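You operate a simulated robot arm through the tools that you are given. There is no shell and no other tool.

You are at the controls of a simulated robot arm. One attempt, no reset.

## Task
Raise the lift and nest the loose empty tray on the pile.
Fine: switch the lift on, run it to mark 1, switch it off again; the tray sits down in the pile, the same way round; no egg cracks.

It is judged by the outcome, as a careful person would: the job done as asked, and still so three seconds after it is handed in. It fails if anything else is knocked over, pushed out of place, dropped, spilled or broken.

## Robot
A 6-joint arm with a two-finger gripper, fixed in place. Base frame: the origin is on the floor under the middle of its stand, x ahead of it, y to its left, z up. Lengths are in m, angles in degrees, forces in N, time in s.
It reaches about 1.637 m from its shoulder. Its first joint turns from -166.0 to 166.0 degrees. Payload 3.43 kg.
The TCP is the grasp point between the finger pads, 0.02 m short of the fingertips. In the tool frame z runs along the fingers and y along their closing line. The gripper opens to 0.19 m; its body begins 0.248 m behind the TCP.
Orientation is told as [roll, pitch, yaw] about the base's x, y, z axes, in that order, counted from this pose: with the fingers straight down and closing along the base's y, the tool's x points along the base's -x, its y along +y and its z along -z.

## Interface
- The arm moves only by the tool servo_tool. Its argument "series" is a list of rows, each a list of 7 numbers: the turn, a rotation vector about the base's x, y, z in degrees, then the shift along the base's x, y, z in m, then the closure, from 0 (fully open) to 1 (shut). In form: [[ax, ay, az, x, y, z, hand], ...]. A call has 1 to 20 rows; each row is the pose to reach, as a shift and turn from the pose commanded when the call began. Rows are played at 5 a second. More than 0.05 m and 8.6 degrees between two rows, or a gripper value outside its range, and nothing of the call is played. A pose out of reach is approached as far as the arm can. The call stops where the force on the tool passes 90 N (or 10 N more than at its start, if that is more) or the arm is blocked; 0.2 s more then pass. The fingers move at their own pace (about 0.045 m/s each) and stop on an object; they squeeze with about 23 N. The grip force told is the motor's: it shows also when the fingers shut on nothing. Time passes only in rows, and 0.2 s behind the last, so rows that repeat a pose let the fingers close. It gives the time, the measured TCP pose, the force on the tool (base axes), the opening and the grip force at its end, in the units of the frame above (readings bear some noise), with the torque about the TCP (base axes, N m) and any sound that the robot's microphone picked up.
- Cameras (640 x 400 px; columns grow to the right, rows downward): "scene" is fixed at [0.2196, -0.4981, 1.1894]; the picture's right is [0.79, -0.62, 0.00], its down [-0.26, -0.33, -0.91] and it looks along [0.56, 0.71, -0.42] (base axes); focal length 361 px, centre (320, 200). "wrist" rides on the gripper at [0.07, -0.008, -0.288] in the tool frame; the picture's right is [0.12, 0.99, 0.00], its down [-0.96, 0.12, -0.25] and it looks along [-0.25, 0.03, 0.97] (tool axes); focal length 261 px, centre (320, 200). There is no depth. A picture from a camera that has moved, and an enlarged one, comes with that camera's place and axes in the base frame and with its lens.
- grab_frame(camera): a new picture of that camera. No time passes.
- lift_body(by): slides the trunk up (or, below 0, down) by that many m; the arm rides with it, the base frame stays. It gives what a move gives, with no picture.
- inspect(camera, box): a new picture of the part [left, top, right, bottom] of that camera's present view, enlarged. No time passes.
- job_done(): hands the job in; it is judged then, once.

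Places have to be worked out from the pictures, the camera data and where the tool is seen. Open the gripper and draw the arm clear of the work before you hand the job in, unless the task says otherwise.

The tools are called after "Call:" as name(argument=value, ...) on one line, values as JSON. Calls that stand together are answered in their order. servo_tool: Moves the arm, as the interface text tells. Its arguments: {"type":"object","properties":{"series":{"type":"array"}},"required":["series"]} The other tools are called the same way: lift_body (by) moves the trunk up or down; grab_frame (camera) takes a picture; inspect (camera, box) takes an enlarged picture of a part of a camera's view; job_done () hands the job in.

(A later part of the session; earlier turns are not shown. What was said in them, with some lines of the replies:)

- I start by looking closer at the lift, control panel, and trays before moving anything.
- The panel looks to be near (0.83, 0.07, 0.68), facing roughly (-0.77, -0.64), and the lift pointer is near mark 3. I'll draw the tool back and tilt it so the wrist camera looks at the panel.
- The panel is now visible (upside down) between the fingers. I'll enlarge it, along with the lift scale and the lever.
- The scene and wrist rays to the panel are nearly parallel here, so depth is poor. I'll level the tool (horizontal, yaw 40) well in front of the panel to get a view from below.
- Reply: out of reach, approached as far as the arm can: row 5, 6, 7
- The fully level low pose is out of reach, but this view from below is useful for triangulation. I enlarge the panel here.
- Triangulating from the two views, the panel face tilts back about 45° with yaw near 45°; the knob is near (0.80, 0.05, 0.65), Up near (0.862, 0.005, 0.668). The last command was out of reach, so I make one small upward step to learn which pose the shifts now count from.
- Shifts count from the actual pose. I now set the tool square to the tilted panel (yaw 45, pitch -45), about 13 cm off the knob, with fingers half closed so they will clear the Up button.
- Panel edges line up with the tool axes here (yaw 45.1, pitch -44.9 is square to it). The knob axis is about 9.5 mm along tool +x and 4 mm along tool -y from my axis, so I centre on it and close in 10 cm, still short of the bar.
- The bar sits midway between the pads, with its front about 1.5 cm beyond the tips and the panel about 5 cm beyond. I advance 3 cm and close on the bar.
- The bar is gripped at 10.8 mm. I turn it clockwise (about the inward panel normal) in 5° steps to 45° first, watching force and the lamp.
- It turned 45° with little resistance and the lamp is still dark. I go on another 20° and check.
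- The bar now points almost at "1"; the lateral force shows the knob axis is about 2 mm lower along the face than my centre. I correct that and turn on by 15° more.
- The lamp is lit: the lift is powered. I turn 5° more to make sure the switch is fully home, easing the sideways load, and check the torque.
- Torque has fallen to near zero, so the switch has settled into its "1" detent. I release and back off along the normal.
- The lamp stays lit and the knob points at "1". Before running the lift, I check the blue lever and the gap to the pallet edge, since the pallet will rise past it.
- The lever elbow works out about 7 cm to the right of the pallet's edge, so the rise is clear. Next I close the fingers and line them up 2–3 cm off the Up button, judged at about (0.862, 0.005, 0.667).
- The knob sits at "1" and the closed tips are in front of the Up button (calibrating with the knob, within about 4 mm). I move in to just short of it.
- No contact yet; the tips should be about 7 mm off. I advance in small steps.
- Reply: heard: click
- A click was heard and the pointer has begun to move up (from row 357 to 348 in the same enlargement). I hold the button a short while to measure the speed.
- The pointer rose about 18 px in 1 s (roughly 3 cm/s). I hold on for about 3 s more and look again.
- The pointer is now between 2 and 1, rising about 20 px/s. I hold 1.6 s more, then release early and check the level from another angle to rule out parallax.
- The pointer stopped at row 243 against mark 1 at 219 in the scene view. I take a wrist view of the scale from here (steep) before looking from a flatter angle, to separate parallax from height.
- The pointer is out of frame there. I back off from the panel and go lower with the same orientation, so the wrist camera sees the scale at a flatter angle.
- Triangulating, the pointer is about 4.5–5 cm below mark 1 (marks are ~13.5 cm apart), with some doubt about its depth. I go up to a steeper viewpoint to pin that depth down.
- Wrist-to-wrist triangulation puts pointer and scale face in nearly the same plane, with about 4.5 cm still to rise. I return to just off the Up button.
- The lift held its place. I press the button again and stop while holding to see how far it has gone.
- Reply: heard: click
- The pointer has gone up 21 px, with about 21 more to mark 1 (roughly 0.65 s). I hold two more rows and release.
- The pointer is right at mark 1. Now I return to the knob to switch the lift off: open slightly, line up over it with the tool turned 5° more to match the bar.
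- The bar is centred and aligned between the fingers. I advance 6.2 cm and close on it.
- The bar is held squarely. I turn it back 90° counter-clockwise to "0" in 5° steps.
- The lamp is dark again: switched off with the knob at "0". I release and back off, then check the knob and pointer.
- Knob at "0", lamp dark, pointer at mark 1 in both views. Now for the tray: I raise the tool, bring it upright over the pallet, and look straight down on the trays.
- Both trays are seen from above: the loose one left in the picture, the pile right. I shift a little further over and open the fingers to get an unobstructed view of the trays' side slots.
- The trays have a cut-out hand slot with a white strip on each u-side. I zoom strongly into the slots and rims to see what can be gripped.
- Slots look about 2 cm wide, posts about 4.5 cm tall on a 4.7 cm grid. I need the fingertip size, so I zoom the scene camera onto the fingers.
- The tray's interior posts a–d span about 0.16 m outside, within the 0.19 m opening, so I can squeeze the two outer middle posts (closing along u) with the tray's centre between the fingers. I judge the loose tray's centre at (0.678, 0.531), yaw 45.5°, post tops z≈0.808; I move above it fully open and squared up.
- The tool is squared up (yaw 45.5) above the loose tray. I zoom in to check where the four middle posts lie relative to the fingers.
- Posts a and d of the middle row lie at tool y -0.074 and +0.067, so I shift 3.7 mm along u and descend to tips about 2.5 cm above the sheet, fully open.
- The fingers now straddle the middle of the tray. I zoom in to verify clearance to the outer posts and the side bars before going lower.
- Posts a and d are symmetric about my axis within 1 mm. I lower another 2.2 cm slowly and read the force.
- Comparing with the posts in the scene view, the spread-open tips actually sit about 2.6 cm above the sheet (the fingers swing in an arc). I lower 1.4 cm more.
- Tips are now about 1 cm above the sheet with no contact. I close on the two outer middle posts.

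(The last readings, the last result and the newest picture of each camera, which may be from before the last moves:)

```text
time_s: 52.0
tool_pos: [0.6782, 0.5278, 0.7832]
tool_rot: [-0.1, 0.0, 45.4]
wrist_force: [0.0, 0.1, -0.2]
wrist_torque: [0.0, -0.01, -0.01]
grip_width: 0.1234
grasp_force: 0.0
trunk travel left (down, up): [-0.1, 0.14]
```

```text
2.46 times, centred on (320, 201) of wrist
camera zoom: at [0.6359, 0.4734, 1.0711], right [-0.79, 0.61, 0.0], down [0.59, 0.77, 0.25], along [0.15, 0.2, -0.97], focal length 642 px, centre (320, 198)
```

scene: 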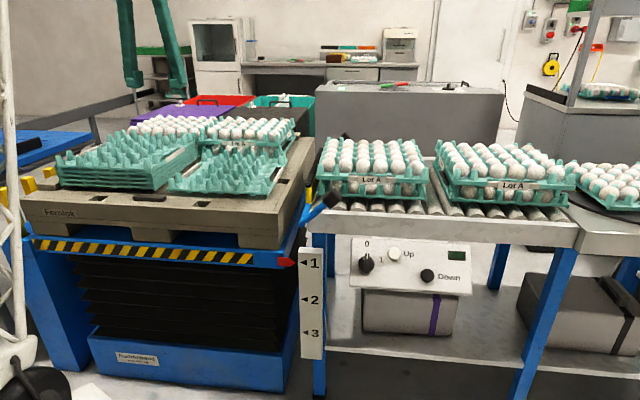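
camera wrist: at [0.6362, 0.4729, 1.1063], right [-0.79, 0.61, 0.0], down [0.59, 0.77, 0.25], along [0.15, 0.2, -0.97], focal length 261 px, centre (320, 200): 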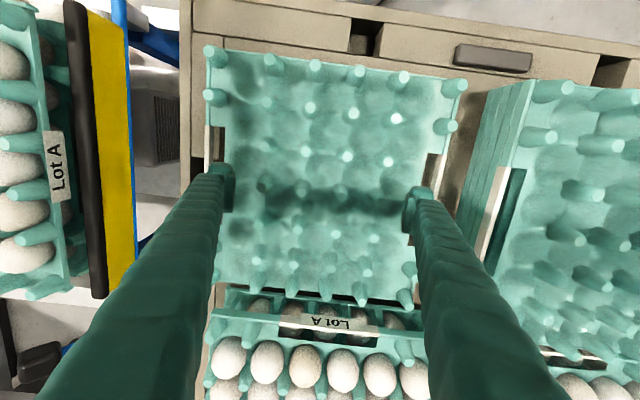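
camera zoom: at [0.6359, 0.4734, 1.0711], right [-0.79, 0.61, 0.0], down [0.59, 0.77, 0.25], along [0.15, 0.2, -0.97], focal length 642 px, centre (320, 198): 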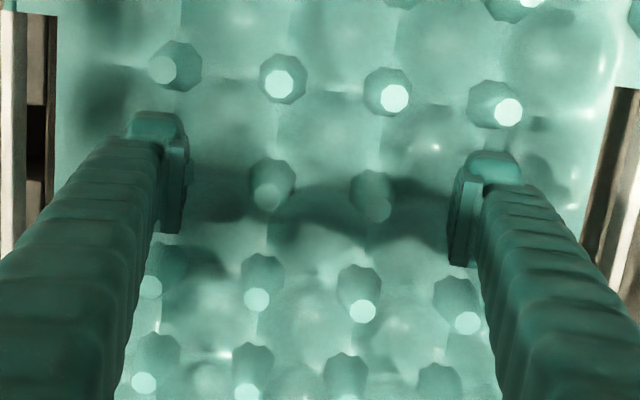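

The fingers closed to 0.123 m with no grip force and visibly pass where the posts are, so those posts offer no hold. I close a bit further to see whether the inner pair resists.

Call:
servo_tool(series=[[0, 0, 0, 0, 0, 0, 0.45], [0, 0, 0, 0, 0, 0, 0.55], [0, 0, 0, 0, 0, 0, 0.65], [0, 0, 0, 0, 0, 0, 0.75], [0, 0, 0, 0, 0, 0, 0.75], [0, 0, 0, 0, 0, 0, 0.75]])

Call:
inspect(camera="scene", box=[180, 135, 290, 204])

```text
time_s: 53.4
tool_pos: [0.6777, 0.5291, 0.7834]
tool_rot: [-0.1, -0.1, 45.5]
wrist_force: [0.6, 1.3, 15.8]
wrist_torque: [0.03, 0.14, -0.03]
grip_width: 0.0618
grasp_force: 22.8
trunk travel left (down, up): [-0.1, 0.14]
```

```text
5.80 times, centred on (235, 170) of scene
camera zoom: at [0.2196, -0.4981, 1.1894], right [0.79, -0.62, 0.0], down [-0.26, -0.33, -0.91], along [0.56, 0.71, -0.42], focal length 2093 px, centre (813, 377)
```

zoom: 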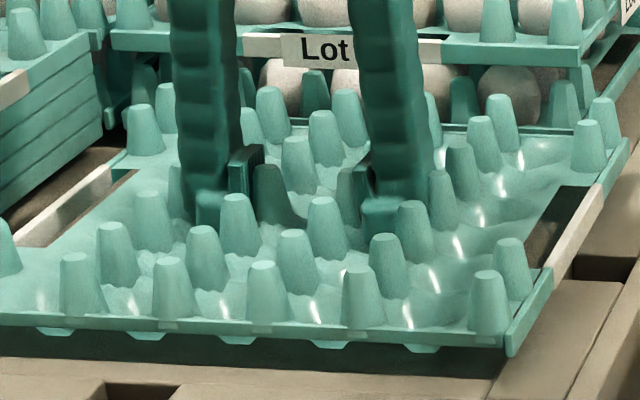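

The inner pair of centre posts does hold: width stopped at 0.062 m with 23 N grip, right at the tray's centre. The tips press on the sheet (16 N), so I ease open, rise 4 mm and re-grip.

Call:
servo_tool(series=[[0, 0, 0, 0, 0, 0, 0.6], [0, 0, 0, 0, 0, 0.002, 0.6], [0, 0, 0, 0, 0, 0.004, 0.6], [0, 0, 0, 0, 0, 0.004, 0.8], [0, 0, 0, 0, 0, 0.004, 0.8], [0, 0, 0, 0, 0, 0.004, 0.8], [0, 0, 0, 0, 0, 0.004, 0.8]])

Call:
inspect(camera="scene", box=[180, 135, 290, 204])

Call:
grab_frame(camera="wrist")

```text
time_s: 55.0
tool_pos: [0.6782, 0.5303, 0.7862]
tool_rot: [-0.1, 0.0, 45.3]
wrist_force: [-0.4, -0.4, 0.4]
wrist_torque: [0.02, 0.01, 0.0]
grip_width: 0.0615
grasp_force: 23.1
trunk travel left (down, up): [-0.1, 0.14]
```

```text
5.80 times, centred on (235, 170) of scene
camera zoom: at [0.2196, -0.4981, 1.1894], right [0.79, -0.62, 0.0], down [-0.26, -0.33, -0.91], along [0.56, 0.71, -0.42], focal length 2093 px, centre (813, 377)
```

zoom: 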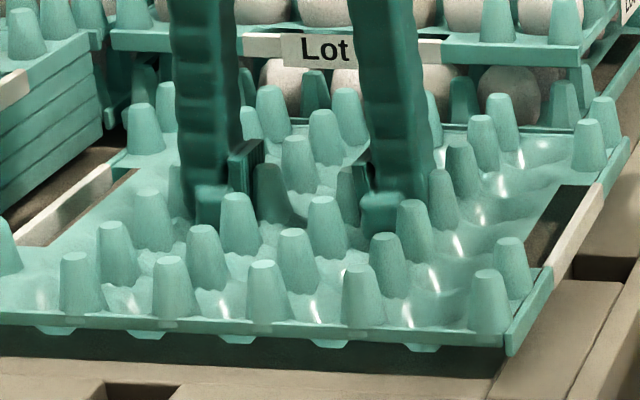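

```text
taken
camera wrist: at [0.636, 0.4734, 1.0751], right [-0.79, 0.61, 0.0], down [0.59, 0.77, 0.25], along [0.15, 0.2, -0.97], focal length 261 px, centre (320, 200)
```

wrist: 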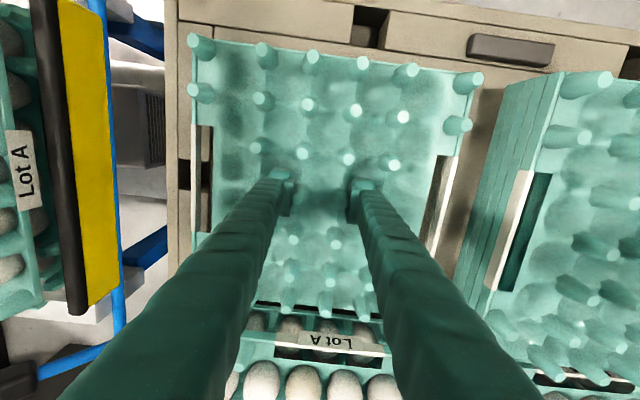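

Grip is 23 N with no vertical load. I lift 2 cm slowly as a test.

Call:
servo_tool(series=[[0, 0, 0, 0, 0, 0.005, 0.8], [0, 0, 0, 0, 0, 0.01, 0.8], [0, 0, 0, 0, 0, 0.015, 0.8], [0, 0, 0, 0, 0, 0.02, 0.8], [0, 0, 0, 0, 0, 0.02, 0.8]])

Call:
inspect(camera="scene", box=[130, 100, 330, 225])

Call:
grab_frame(camera="wrist")

```text
time_s: 56.2
tool_pos: [0.6788, 0.5296, 0.8069]
tool_rot: [-0.2, 0.0, 45.6]
wrist_force: [-0.8, 0.0, -2.4]
wrist_torque: [0.01, 0.01, 0.01]
grip_width: 0.0614
grasp_force: 22.8
trunk travel left (down, up): [-0.1, 0.14]
```

```text
3.20 times, centred on (230, 162) of scene
camera zoom: at [0.2196, -0.4981, 1.1894], right [0.79, -0.62, 0.0], down [-0.26, -0.33, -0.91], along [0.56, 0.71, -0.42], focal length 1155 px, centre (608, 320)
```

zoom: 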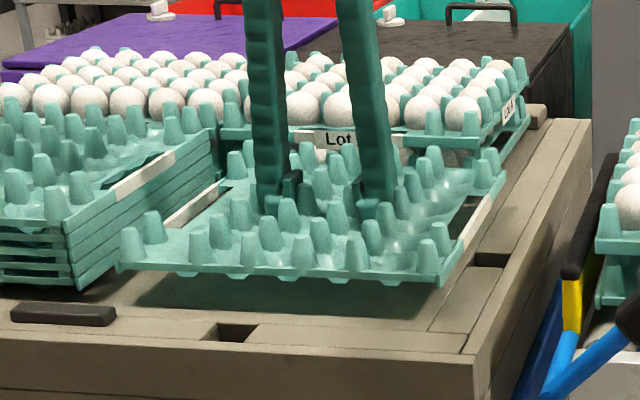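

```text
taken
camera wrist: at [0.636, 0.4737, 1.0953], right [-0.79, 0.61, 0.0], down [0.59, 0.77, 0.25], along [0.15, 0.2, -0.97], focal length 261 px, centre (320, 200)
```

wrist: 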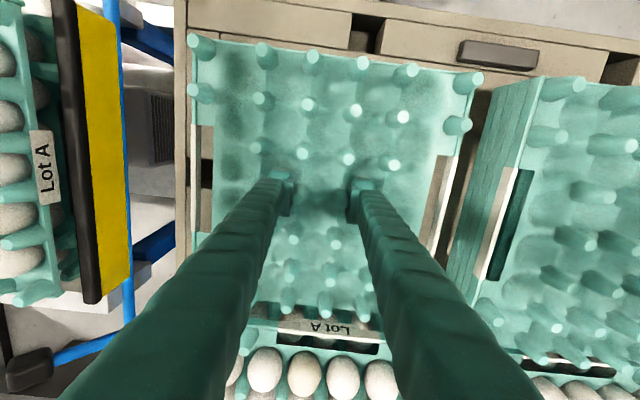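

The tray hangs level with about 2.4 N of weight. I raise it well above the pile, drawing it 1.5 cm forward, away from the egg trays behind.

Call:
servo_tool(series=[[0, 0, 0, -0.004, -0.004, 0.015, 0.8], [0, 0, 0, -0.008, -0.008, 0.035, 0.8], [0, 0, 0, -0.0105, -0.0107, 0.06, 0.8], [0, 0, 0, -0.0105, -0.0107, 0.085, 0.8], [0, 0, 0, -0.0105, -0.0107, 0.11, 0.8], [0, 0, 0, -0.0105, -0.0107, 0.135, 0.8], [0, 0, 0, -0.0105, -0.0107, 0.145, 0.8], [0, 0, 0, -0.0105, -0.0107, 0.145, 0.8]])

Call:
grab_frame(camera="wrist")

Call:
inspect(camera="scene", box=[70, 60, 330, 222])

```text
time_s: 58.0
tool_pos: [0.6691, 0.5177, 0.952]
tool_rot: [-0.1, -0.1, 45.5]
wrist_force: [0.5, 0.1, -2.3]
wrist_torque: [0.0, 0.04, 0.01]
grip_width: 0.0613
grasp_force: 22.9
trunk travel left (down, up): [-0.1, 0.14]
```

```text
taken
camera wrist: at [0.6262, 0.463, 1.24], right [-0.79, 0.61, 0.0], down [0.59, 0.77, 0.25], along [0.15, 0.2, -0.97], focal length 261 px, centre (320, 200)
```

wrist: 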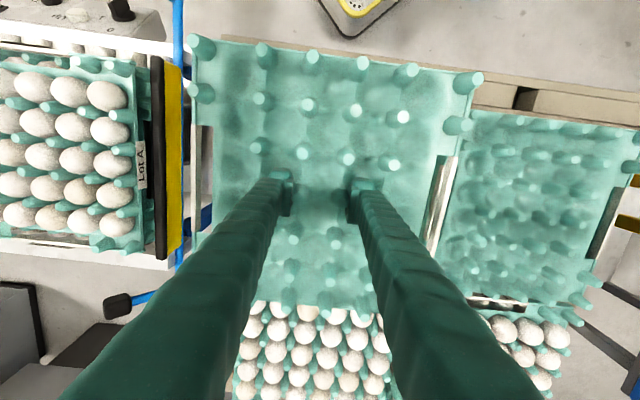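

```text
2.46 times, centred on (200, 141) of scene
camera zoom: at [0.2196, -0.4981, 1.1894], right [0.79, -0.62, 0.0], down [-0.26, -0.33, -0.91], along [0.56, 0.71, -0.42], focal length 889 px, centre (615, 345)
```

zoom: 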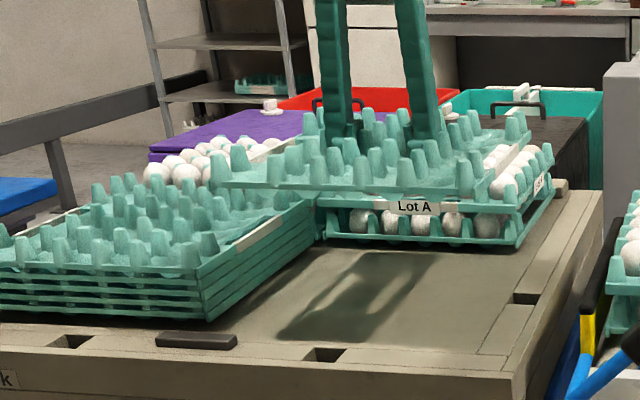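

The tray is well clear. Before moving over, I re-measure the pile's location from this different viewpoint to confirm its centre and height.

Call:
inspect(camera="wrist", box=[430, 90, 640, 221])

Call:
inspect(camera="wrist", box=[430, 210, 640, 341])

```text
3.05 times, centred on (535, 156) of wrist
camera zoom: at [0.6262, 0.463, 1.24], right [-0.79, 0.61, 0.0], down [0.59, 0.77, 0.25], along [0.15, 0.2, -0.97], focal length 794 px, centre (-335, 336)
```

zoom: 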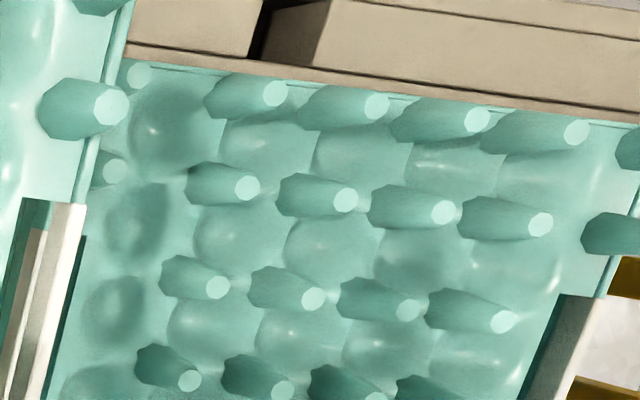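

```text
3.05 times, centred on (535, 276) of wrist
camera zoom: at [0.6262, 0.463, 1.24], right [-0.79, 0.61, 0.0], down [0.59, 0.77, 0.25], along [0.15, 0.2, -0.97], focal length 794 px, centre (-335, -30)
```

zoom: 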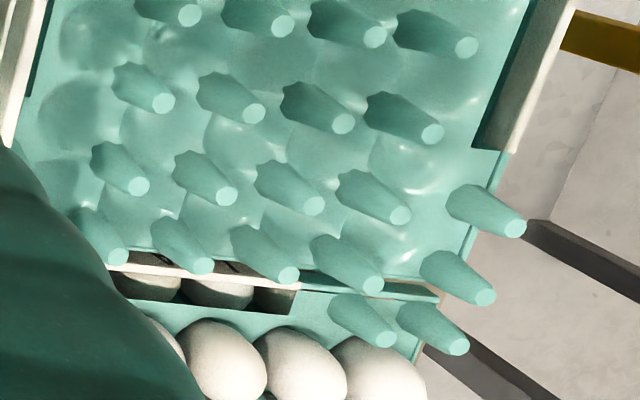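

Both views agree: pile centre (0.4405, 0.770), post tops z≈0.861, i.e. 5.3 cm above the loose tray's old level. I carry the tray over to that spot at this height.

Call:
servo_tool(series=[[0, 0, 0, -0.0189, 0.0209, 0, 0.8], [0, 0, 0, -0.0379, 0.0419, 0, 0.8], [0, 0, 0, -0.0568, 0.0628, 0, 0.8], [0, 0, 0, -0.0758, 0.0838, 0, 0.8], [0, 0, 0, -0.0947, 0.1047, 0, 0.8], [0, 0, 0, -0.1137, 0.1257, 0, 0.8], [0, 0, 0, -0.1326, 0.1466, 0, 0.8], [0, 0, 0, -0.1515, 0.1675, 0, 0.8], [0, 0, 0, -0.1705, 0.1885, 0, 0.8], [0, 0, 0, -0.1894, 0.2094, 0, 0.8], [0, 0, 0, -0.2084, 0.2304, 0, 0.8], [0, 0, 0, -0.2273, 0.2513, 0, 0.8], [0, 0, 0, -0.2273, 0.2513, 0, 0.8]])

Call:
grab_frame(camera="wrist")

Call:
inspect(camera="scene", box=[40, 80, 270, 224])

```text
time_s: 60.8
tool_pos: [0.4406, 0.7701, 0.9513]
tool_rot: [-0.1, 0.0, 45.6]
wrist_force: [-0.1, 0.0, -2.0]
wrist_torque: [0.01, 0.01, 0.01]
grip_width: 0.0613
grasp_force: 22.4
trunk travel left (down, up): [-0.1, 0.14]
```

```text
taken
camera wrist: at [0.3981, 0.7149, 1.2395], right [-0.79, 0.61, 0.0], down [0.59, 0.77, 0.25], along [0.15, 0.19, -0.97], focal length 261 px, centre (320, 200)
```

wrist: 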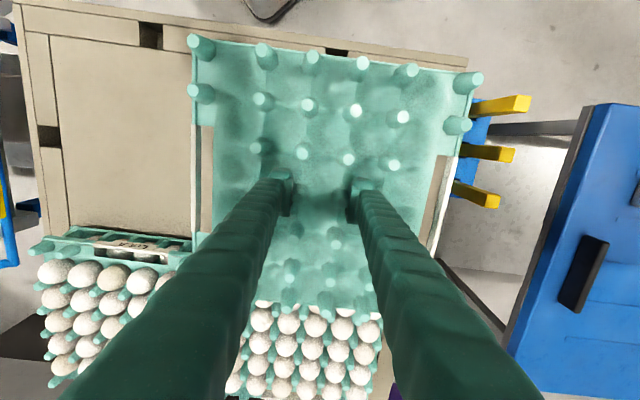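

```text
2.78 times, centred on (155, 152) of scene
camera zoom: at [0.2196, -0.4981, 1.1894], right [0.79, -0.62, 0.0], down [-0.26, -0.33, -0.91], along [0.56, 0.71, -0.42], focal length 1003 px, centre (778, 333)
```

zoom: 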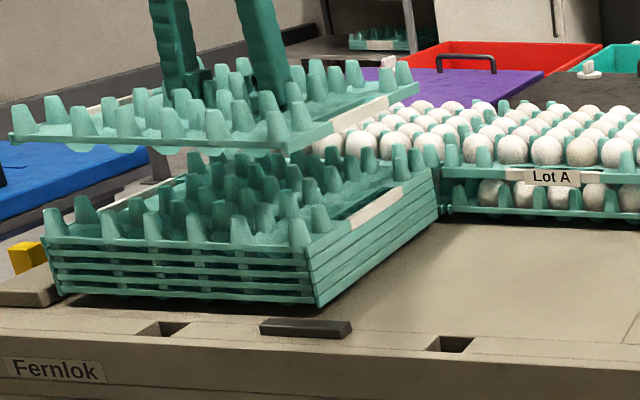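

The tray is over the pile, aligned in plan. I lower it to about 3 cm above nesting and check alignment.

Call:
servo_tool(series=[[0, 0, 0, 0, 0, -0.02, 0.8], [0, 0, 0, 0, 0, -0.04, 0.8], [0, 0, 0, 0, 0, -0.055, 0.8], [0, 0, 0, 0, 0, -0.065, 0.8], [0, 0, 0, 0, 0, -0.065, 0.8]])

Call:
inspect(camera="scene", box=[40, 100, 200, 200])

Call:
grab_frame(camera="wrist")

```text
time_s: 62.0
tool_pos: [0.4412, 0.7696, 0.8873]
tool_rot: [-0.1, 0.0, 45.6]
wrist_force: [-0.3, 0.7, -1.5]
wrist_torque: [0.03, -0.03, 0.03]
grip_width: 0.0614
grasp_force: 22.6
trunk travel left (down, up): [-0.1, 0.14]
```

```text
4.00 times, centred on (120, 150) of scene
camera zoom: at [0.2196, -0.4981, 1.1894], right [0.79, -0.62, 0.0], down [-0.26, -0.33, -0.91], along [0.56, 0.71, -0.42], focal length 1444 px, centre (1120, 400)
```

zoom: 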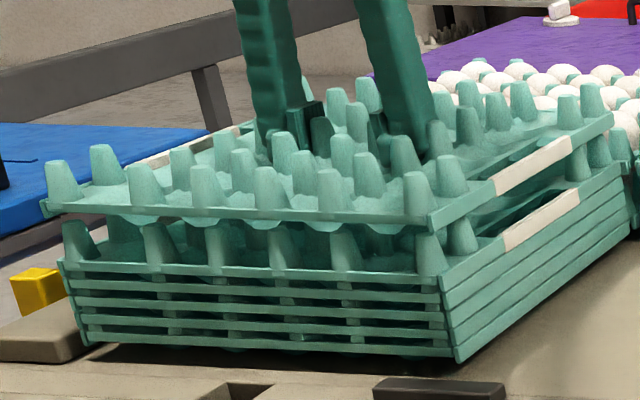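

```text
taken
camera wrist: at [0.398, 0.7144, 1.1751], right [-0.79, 0.61, 0.0], down [0.59, 0.77, 0.25], along [0.15, 0.19, -0.97], focal length 261 px, centre (320, 200)
```

wrist: 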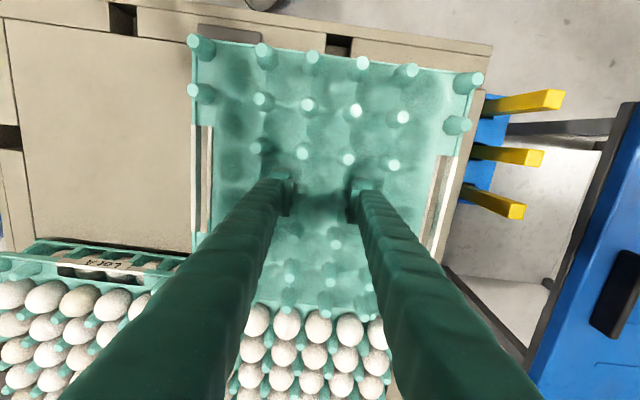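

The carried tray's edges nearly line up with the pile's. I zoom in on both front corners to judge any residual offset.

Call:
inspect(camera="scene", box=[130, 140, 178, 190])

Call:
inspect(camera="scene", box=[45, 140, 93, 190])

Call:
inspect(camera="scene", box=[160, 115, 208, 165])

```text
8.00 times, centred on (154, 165) of scene
camera zoom: at [0.2196, -0.4981, 1.1894], right [0.79, -0.62, 0.0], down [-0.26, -0.33, -0.91], along [0.56, 0.71, -0.42], focal length 2888 px, centre (1648, 480)
```

zoom: 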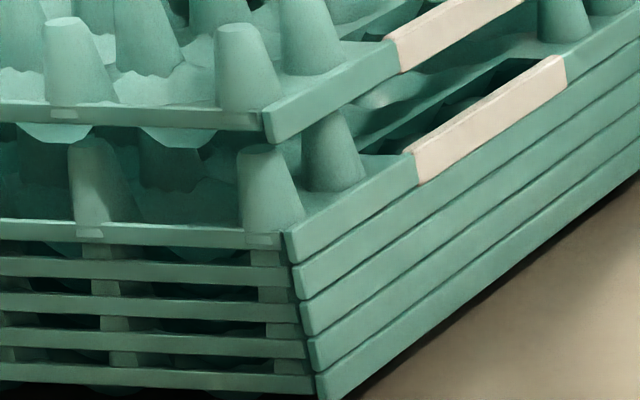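

```text
8.00 times, centred on (69, 165) of scene
camera zoom: at [0.2196, -0.4981, 1.1894], right [0.79, -0.62, 0.0], down [-0.26, -0.33, -0.91], along [0.56, 0.71, -0.42], focal length 2888 px, centre (2328, 480)
```

zoom: 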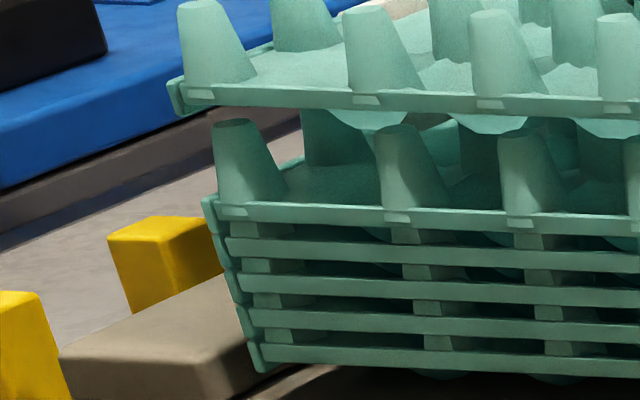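

```text
8.00 times, centred on (184, 140) of scene
camera zoom: at [0.2196, -0.4981, 1.1894], right [0.79, -0.62, 0.0], down [-0.26, -0.33, -0.91], along [0.56, 0.71, -0.42], focal length 2888 px, centre (1408, 680)
```

zoom: 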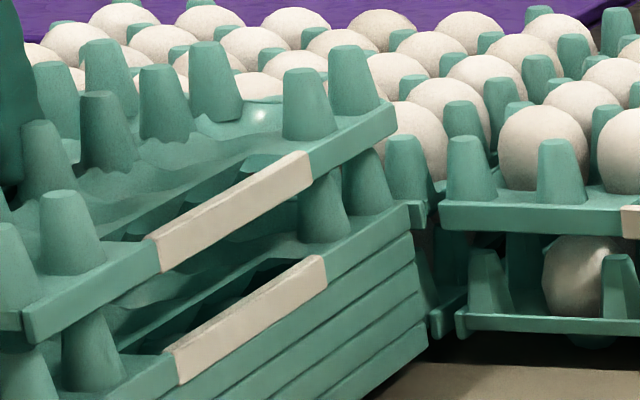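

Corner and layer spacing show alignment within 1–2 mm, with about 3.5 cm to go to the nested level. I descend 2.8 cm first.

Call:
servo_tool(series=[[0, 0, 0, 0, 0, -0.008, 0.8], [0, 0, 0, 0, 0, -0.016, 0.8], [0, 0, 0, 0, 0, -0.023, 0.8], [0, 0, 0, 0, 0, -0.028, 0.8], [0, 0, 0, 0, 0, -0.028, 0.8]])

Call:
inspect(camera="scene", box=[130, 140, 178, 190])

```text
time_s: 63.2
tool_pos: [0.4404, 0.7702, 0.8598]
tool_rot: [-0.1, 0.0, 45.4]
wrist_force: [-0.6, 1.5, 16.9]
wrist_torque: [-0.26, 0.14, -0.01]
grip_width: 0.0625
grasp_force: 23.4
trunk travel left (down, up): [-0.1, 0.14]
```

```text
8.00 times, centred on (154, 165) of scene
camera zoom: at [0.2196, -0.4981, 1.1894], right [0.79, -0.62, 0.0], down [-0.26, -0.33, -0.91], along [0.56, 0.71, -0.42], focal length 2888 px, centre (1648, 480)
```

zoom: 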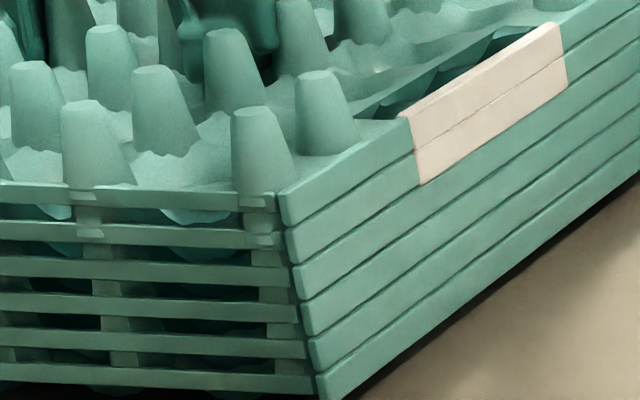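

Contact: 17 N upward, and the rail now sits directly above the pile's top rail with only a ~2 mm extra gap. I look at the other corners before going on.

Call:
inspect(camera="scene", box=[45, 140, 93, 190])

Call:
inspect(camera="scene", box=[160, 115, 208, 165])

Call:
inspect(camera="scene", box=[40, 100, 200, 200])

Call:
grab_frame(camera="wrist")

```text
8.00 times, centred on (69, 165) of scene
camera zoom: at [0.2196, -0.4981, 1.1894], right [0.79, -0.62, 0.0], down [-0.26, -0.33, -0.91], along [0.56, 0.71, -0.42], focal length 2888 px, centre (2328, 480)
```

zoom: 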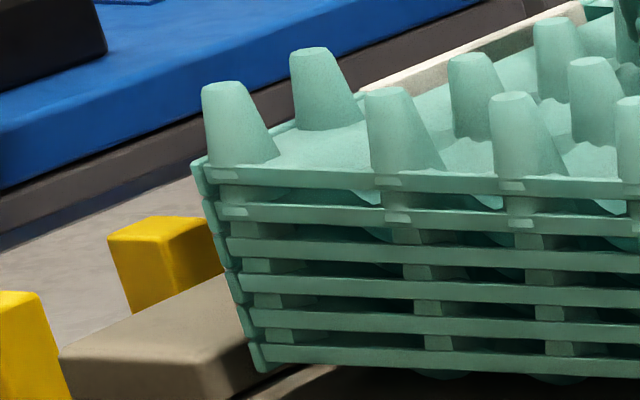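

```text
8.00 times, centred on (184, 140) of scene
camera zoom: at [0.2196, -0.4981, 1.1894], right [0.79, -0.62, 0.0], down [-0.26, -0.33, -0.91], along [0.56, 0.71, -0.42], focal length 2888 px, centre (1408, 680)
```

zoom: 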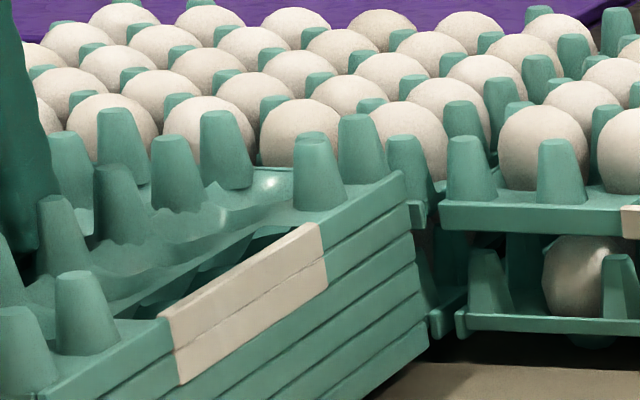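

```text
4.00 times, centred on (120, 150) of scene
camera zoom: at [0.2196, -0.4981, 1.1894], right [0.79, -0.62, 0.0], down [-0.26, -0.33, -0.91], along [0.56, 0.71, -0.42], focal length 1444 px, centre (1120, 400)
```

zoom: 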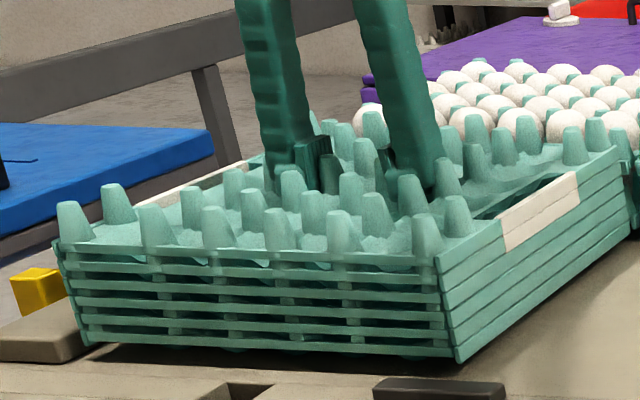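

```text
taken
camera wrist: at [0.3979, 0.7141, 1.1473], right [-0.79, 0.61, 0.0], down [0.59, 0.77, 0.25], along [0.15, 0.2, -0.97], focal length 261 px, centre (320, 200)
```

wrist: 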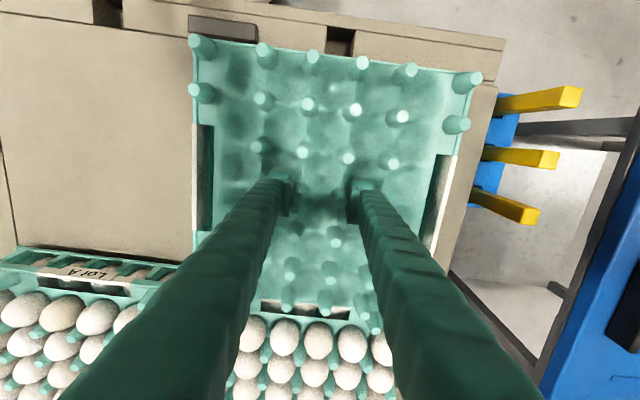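

The tray sits on the pile, level and in line on all visible edges. I release gently, opening to about 8 cm without moving.

Call:
servo_tool(series=[[0, 0, 0, 0, 0, 0, 0.7], [0, 0, 0, 0, 0, 0, 0.65], [0, 0, 0, 0, 0, 0, 0.6], [0, 0, 0, 0, 0, 0, 0.58], [0, 0, 0, 0, 0, 0, 0.58]])

Call:
inspect(camera="scene", box=[130, 140, 178, 190])

Call:
inspect(camera="scene", box=[40, 100, 200, 200])

```text
time_s: 64.4
tool_pos: [0.44, 0.7698, 0.8594]
tool_rot: [-0.1, -0.1, 45.4]
wrist_force: [-1.1, 0.1, -0.6]
wrist_torque: [0.0, 0.03, 0.0]
grip_width: 0.0796
grasp_force: 0.1
trunk travel left (down, up): [-0.1, 0.14]
```

```text
8.00 times, centred on (154, 165) of scene
camera zoom: at [0.2196, -0.4981, 1.1894], right [0.79, -0.62, 0.0], down [-0.26, -0.33, -0.91], along [0.56, 0.71, -0.42], focal length 2888 px, centre (1648, 480)
```

zoom: 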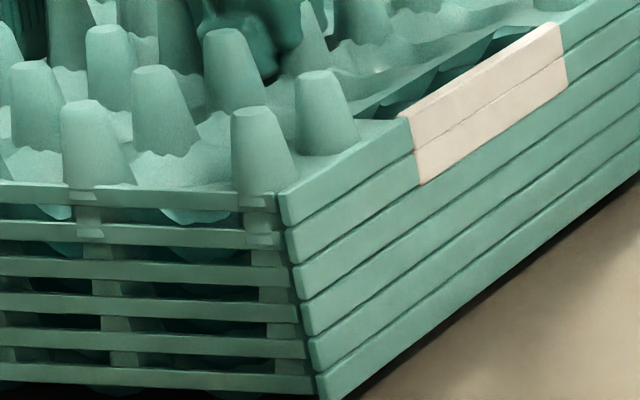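

```text
4.00 times, centred on (120, 150) of scene
camera zoom: at [0.2196, -0.4981, 1.1894], right [0.79, -0.62, 0.0], down [-0.26, -0.33, -0.91], along [0.56, 0.71, -0.42], focal length 1444 px, centre (1120, 400)
```

zoom: 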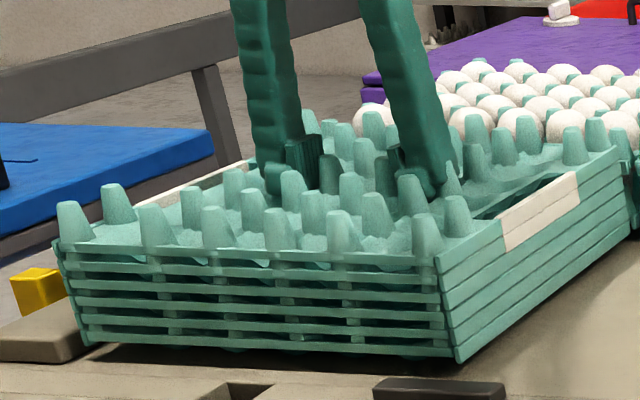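

Released with zero force and the tray stayed put; rail bottom edges are evenly spaced, so it is fully nested. I rise straight up.

Call:
servo_tool(series=[[0, 0, 0, 0, 0, 0.01, 0.55], [0, 0, 0, 0, 0, 0.025, 0.55], [0, 0, 0, 0, 0, 0.05, 0.55], [0, 0, 0, 0, 0, 0.09, 0.55], [0, 0, 0, 0, 0, 0.135, 0.55], [0, 0, 0, 0, 0, 0.18, 0.55], [0, 0, 0, 0, 0, 0.225, 0.55], [0, 0, 0, 0, 0, 0.25, 0.55]])

Call:
grab_frame(camera="scene")

Call:
grab_frame(camera="wrist")

```text
time_s: 66.2
tool_pos: [0.4413, 0.7695, 1.1097]
tool_rot: [0.0, -0.1, 45.5]
wrist_force: [0.1, 0.1, -1.0]
wrist_torque: [0.02, -0.06, 0.01]
grip_width: 0.0856
grasp_force: 0.1
trunk travel left (down, up): [-0.1, 0.14]
```

```text
taken
```

scene: 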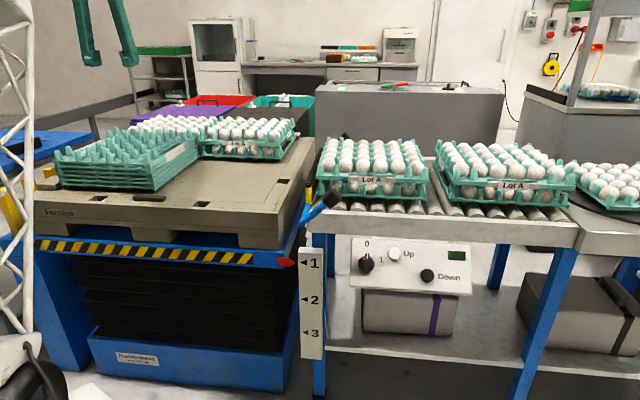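

```text
taken
camera wrist: at [0.3984, 0.714, 1.3977], right [-0.79, 0.61, 0.0], down [0.59, 0.77, 0.25], along [0.15, 0.19, -0.97], focal length 261 px, centre (320, 200)
```

wrist: 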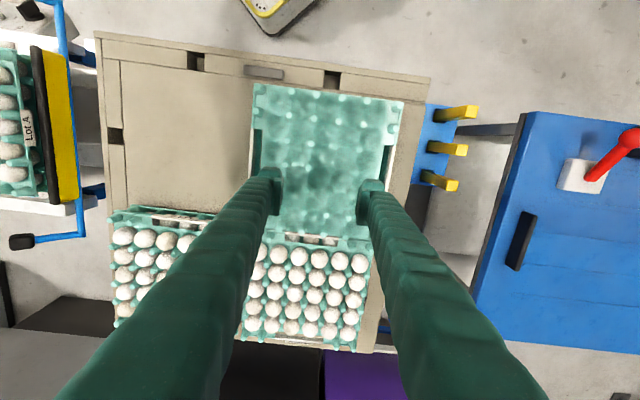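

The tray is on the pile and the arm is up. I check the nested tray, knob, lamp and pointer once more.

Call:
inspect(camera="wrist", box=[235, 70, 419, 185])

Call:
inspect(camera="scene", box=[40, 100, 200, 200])

Call:
inspect(camera="scene", box=[270, 225, 490, 362])

```text
3.48 times, centred on (327, 128) of wrist
camera zoom: at [0.3984, 0.714, 1.3977], right [-0.79, 0.61, 0.0], down [0.59, 0.77, 0.25], along [0.15, 0.19, -0.97], focal length 907 px, centre (296, 452)
```

zoom: 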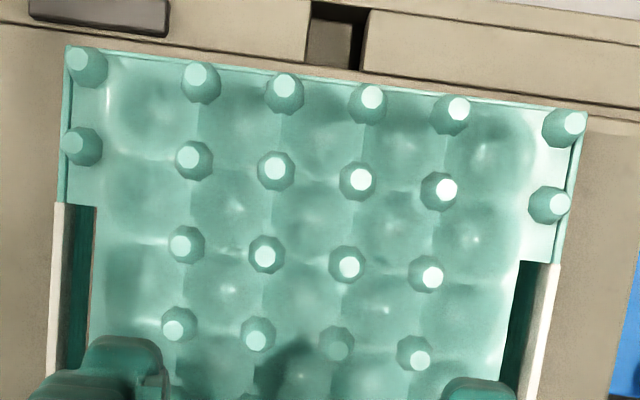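

```text
4.00 times, centred on (120, 150) of scene
camera zoom: at [0.2196, -0.4981, 1.1894], right [0.79, -0.62, 0.0], down [-0.26, -0.33, -0.91], along [0.56, 0.71, -0.42], focal length 1444 px, centre (1120, 400)
```

zoom: 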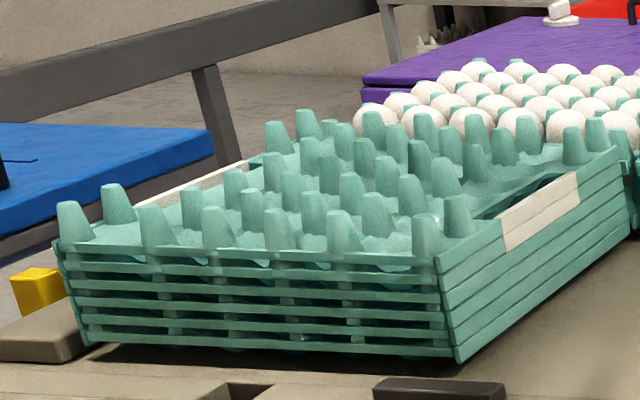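

```text
2.91 times, centred on (380, 294) of scene
camera zoom: at [0.2196, -0.4981, 1.1894], right [0.79, -0.62, 0.0], down [-0.26, -0.33, -0.91], along [0.56, 0.71, -0.42], focal length 1050 px, centre (146, -72)
```

zoom: 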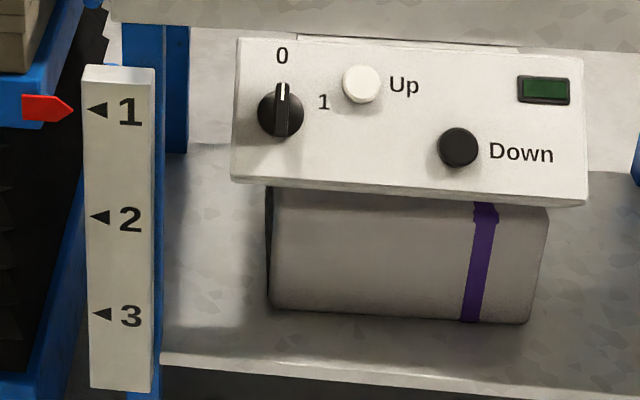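

Everything reads right: knob at 0, lamp dark, pointer on mark 1. I zoom on the pile's edge to compare the top spacing with the others.

Call:
inspect(camera="scene", box=[140, 158, 168, 192])

Call:
inspect(camera="scene", box=[180, 130, 208, 164])

Call:
inspect(camera="scene", box=[50, 155, 78, 189])

```text
11.76 times, centred on (154, 175) of scene
camera zoom: at [0.2196, -0.4981, 1.1894], right [0.79, -0.62, 0.0], down [-0.26, -0.33, -0.91], along [0.56, 0.71, -0.42], focal length 4248 px, centre (2273, 494)
```

zoom: 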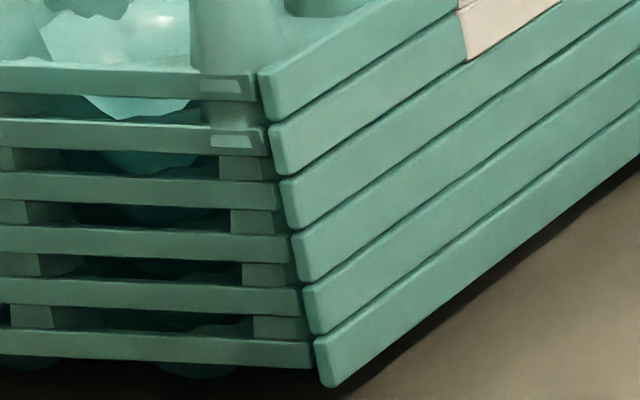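

```text
11.76 times, centred on (194, 147) of scene
camera zoom: at [0.2196, -0.4981, 1.1894], right [0.79, -0.62, 0.0], down [-0.26, -0.33, -0.91], along [0.56, 0.71, -0.42], focal length 4248 px, centre (1802, 824)
```

zoom: 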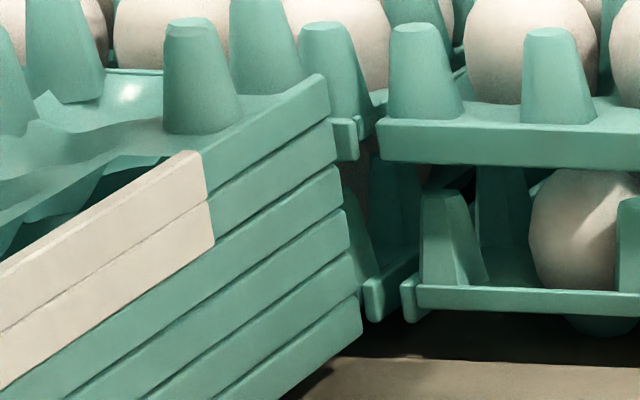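

```text
11.76 times, centred on (64, 172) of scene
camera zoom: at [0.2196, -0.4981, 1.1894], right [0.79, -0.62, 0.0], down [-0.26, -0.33, -0.91], along [0.56, 0.71, -0.42], focal length 4248 px, centre (3332, 529)
```

zoom: 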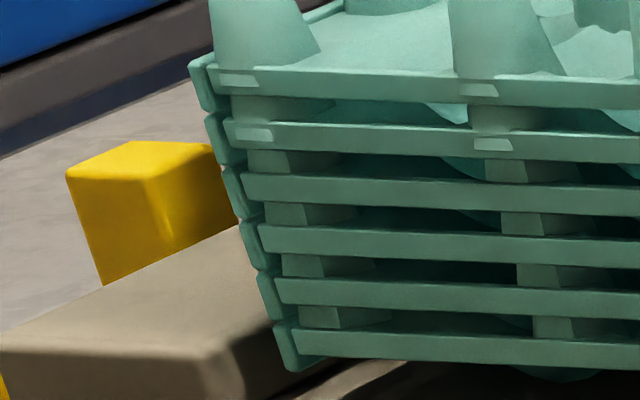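

All six rails are evenly spaced at every corner: the tray is properly nested. I open the gripper and swing the arm clear of the pallet at this height.

Call:
servo_tool(series=[[0, 0, 0, 0.0077, -0.04, 0.0, 0.4], [0, 0, 0, 0.0154, -0.08, 0.0, 0.2], [0, 0, 0, 0.0232, -0.12, 0.0, 0], [0, 0, 0, 0.0309, -0.16, 0.0, 0], [0, 0, 0, 0.0386, -0.2, 0.0, 0], [0, 0, 0, 0.0463, -0.24, 0.0, 0], [0, 0, 0, 0.0541, -0.28, 0.0, 0], [0, 0, 0, 0.0618, -0.32, 0.0, 0], [0, 0, 0, 0.0695, -0.36, 0.0, 0], [0, 0, 0, 0.0772, -0.4, 0.0, 0], [0, 0, 0, 0.0849, -0.44, 0.0, 0], [0, 0, 0, 0.0927, -0.48, 0.0, 0], [0, 0, 0, 0.1004, -0.52, 0.0, 0], [0, 0, 0, 0.1081, -0.56, 0.0, 0], [0, 0, 0, 0.1158, -0.6, 0.0, 0], [0, 0, 0, 0.1236, -0.64, 0.0, 0], [0, 0, 0, 0.1313, -0.68, 0.0, 0], [0, 0, 0, 0.139, -0.72, 0.0, 0]])

Call:
grab_frame(camera="scene")

Call:
grab_frame(camera="wrist")

```text
time_s: 70.0
tool_pos: [0.5797, 0.0484, 1.1079]
tool_rot: [-0.1, 0.0, 45.5]
wrist_force: [0.0, -0.2, -0.4]
wrist_torque: [-0.1, 0.01, 0.03]
grip_width: 0.1899
grasp_force: 0.1
trunk travel left (down, up): [-0.1, 0.14]
```

```text
taken
```

scene: 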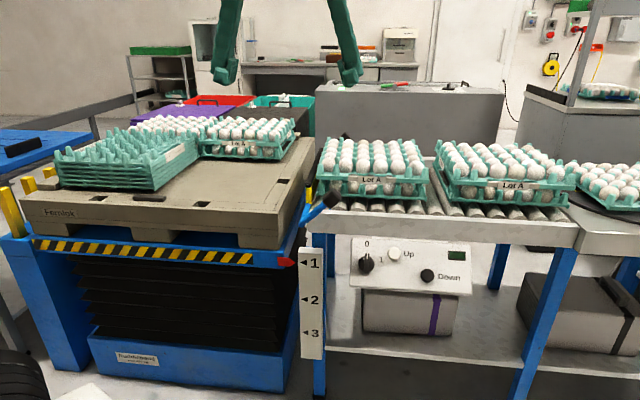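

```text
taken
camera wrist: at [0.5378, -0.0065, 1.3968], right [-0.79, 0.61, 0.0], down [0.59, 0.77, 0.25], along [0.15, 0.2, -0.97], focal length 261 px, centre (320, 200)
```

wrist: 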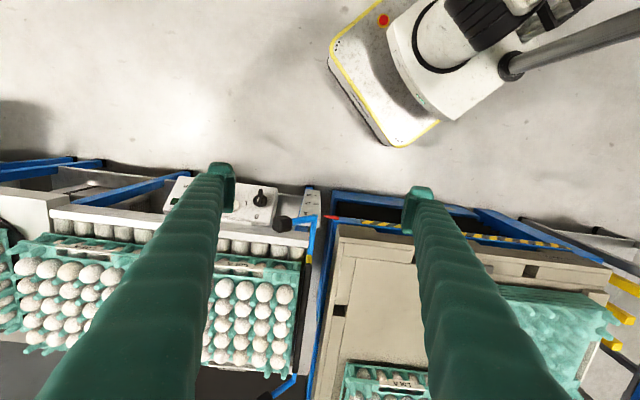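

The lift is at mark 1 and switched off with its lamp dark. The tray is nested on the pile the same way round, the eggs look undisturbed, and the gripper is open with the arm clear. I hand the job in.

Call:
job_done()

```text
The job is handed in.
```

The job is done and handed in: the lift is at mark 1 and switched off, and the loose tray is nested on the pile.

- **Lift:** I switched it on and ran it up until the pointer lined up with mark 1. I then turned the knob back to 0, and the lamp went dark.
- **Tray:** It sits in the pile the same way round as the others, with the same rail spacing at the three corners I checked.
- **Eggs and surroundings:** I saw no cracked eggs and nothing knocked over or pushed out of place. I heard only the two clicks of the Up button.
- **Arm:** The gripper is open and the arm is clear of the pallet and conveyor.

My first try at gripping the tray, on its outer posts, did not hold. I lifted it by the two centre posts instead, and it stayed level while I moved it.
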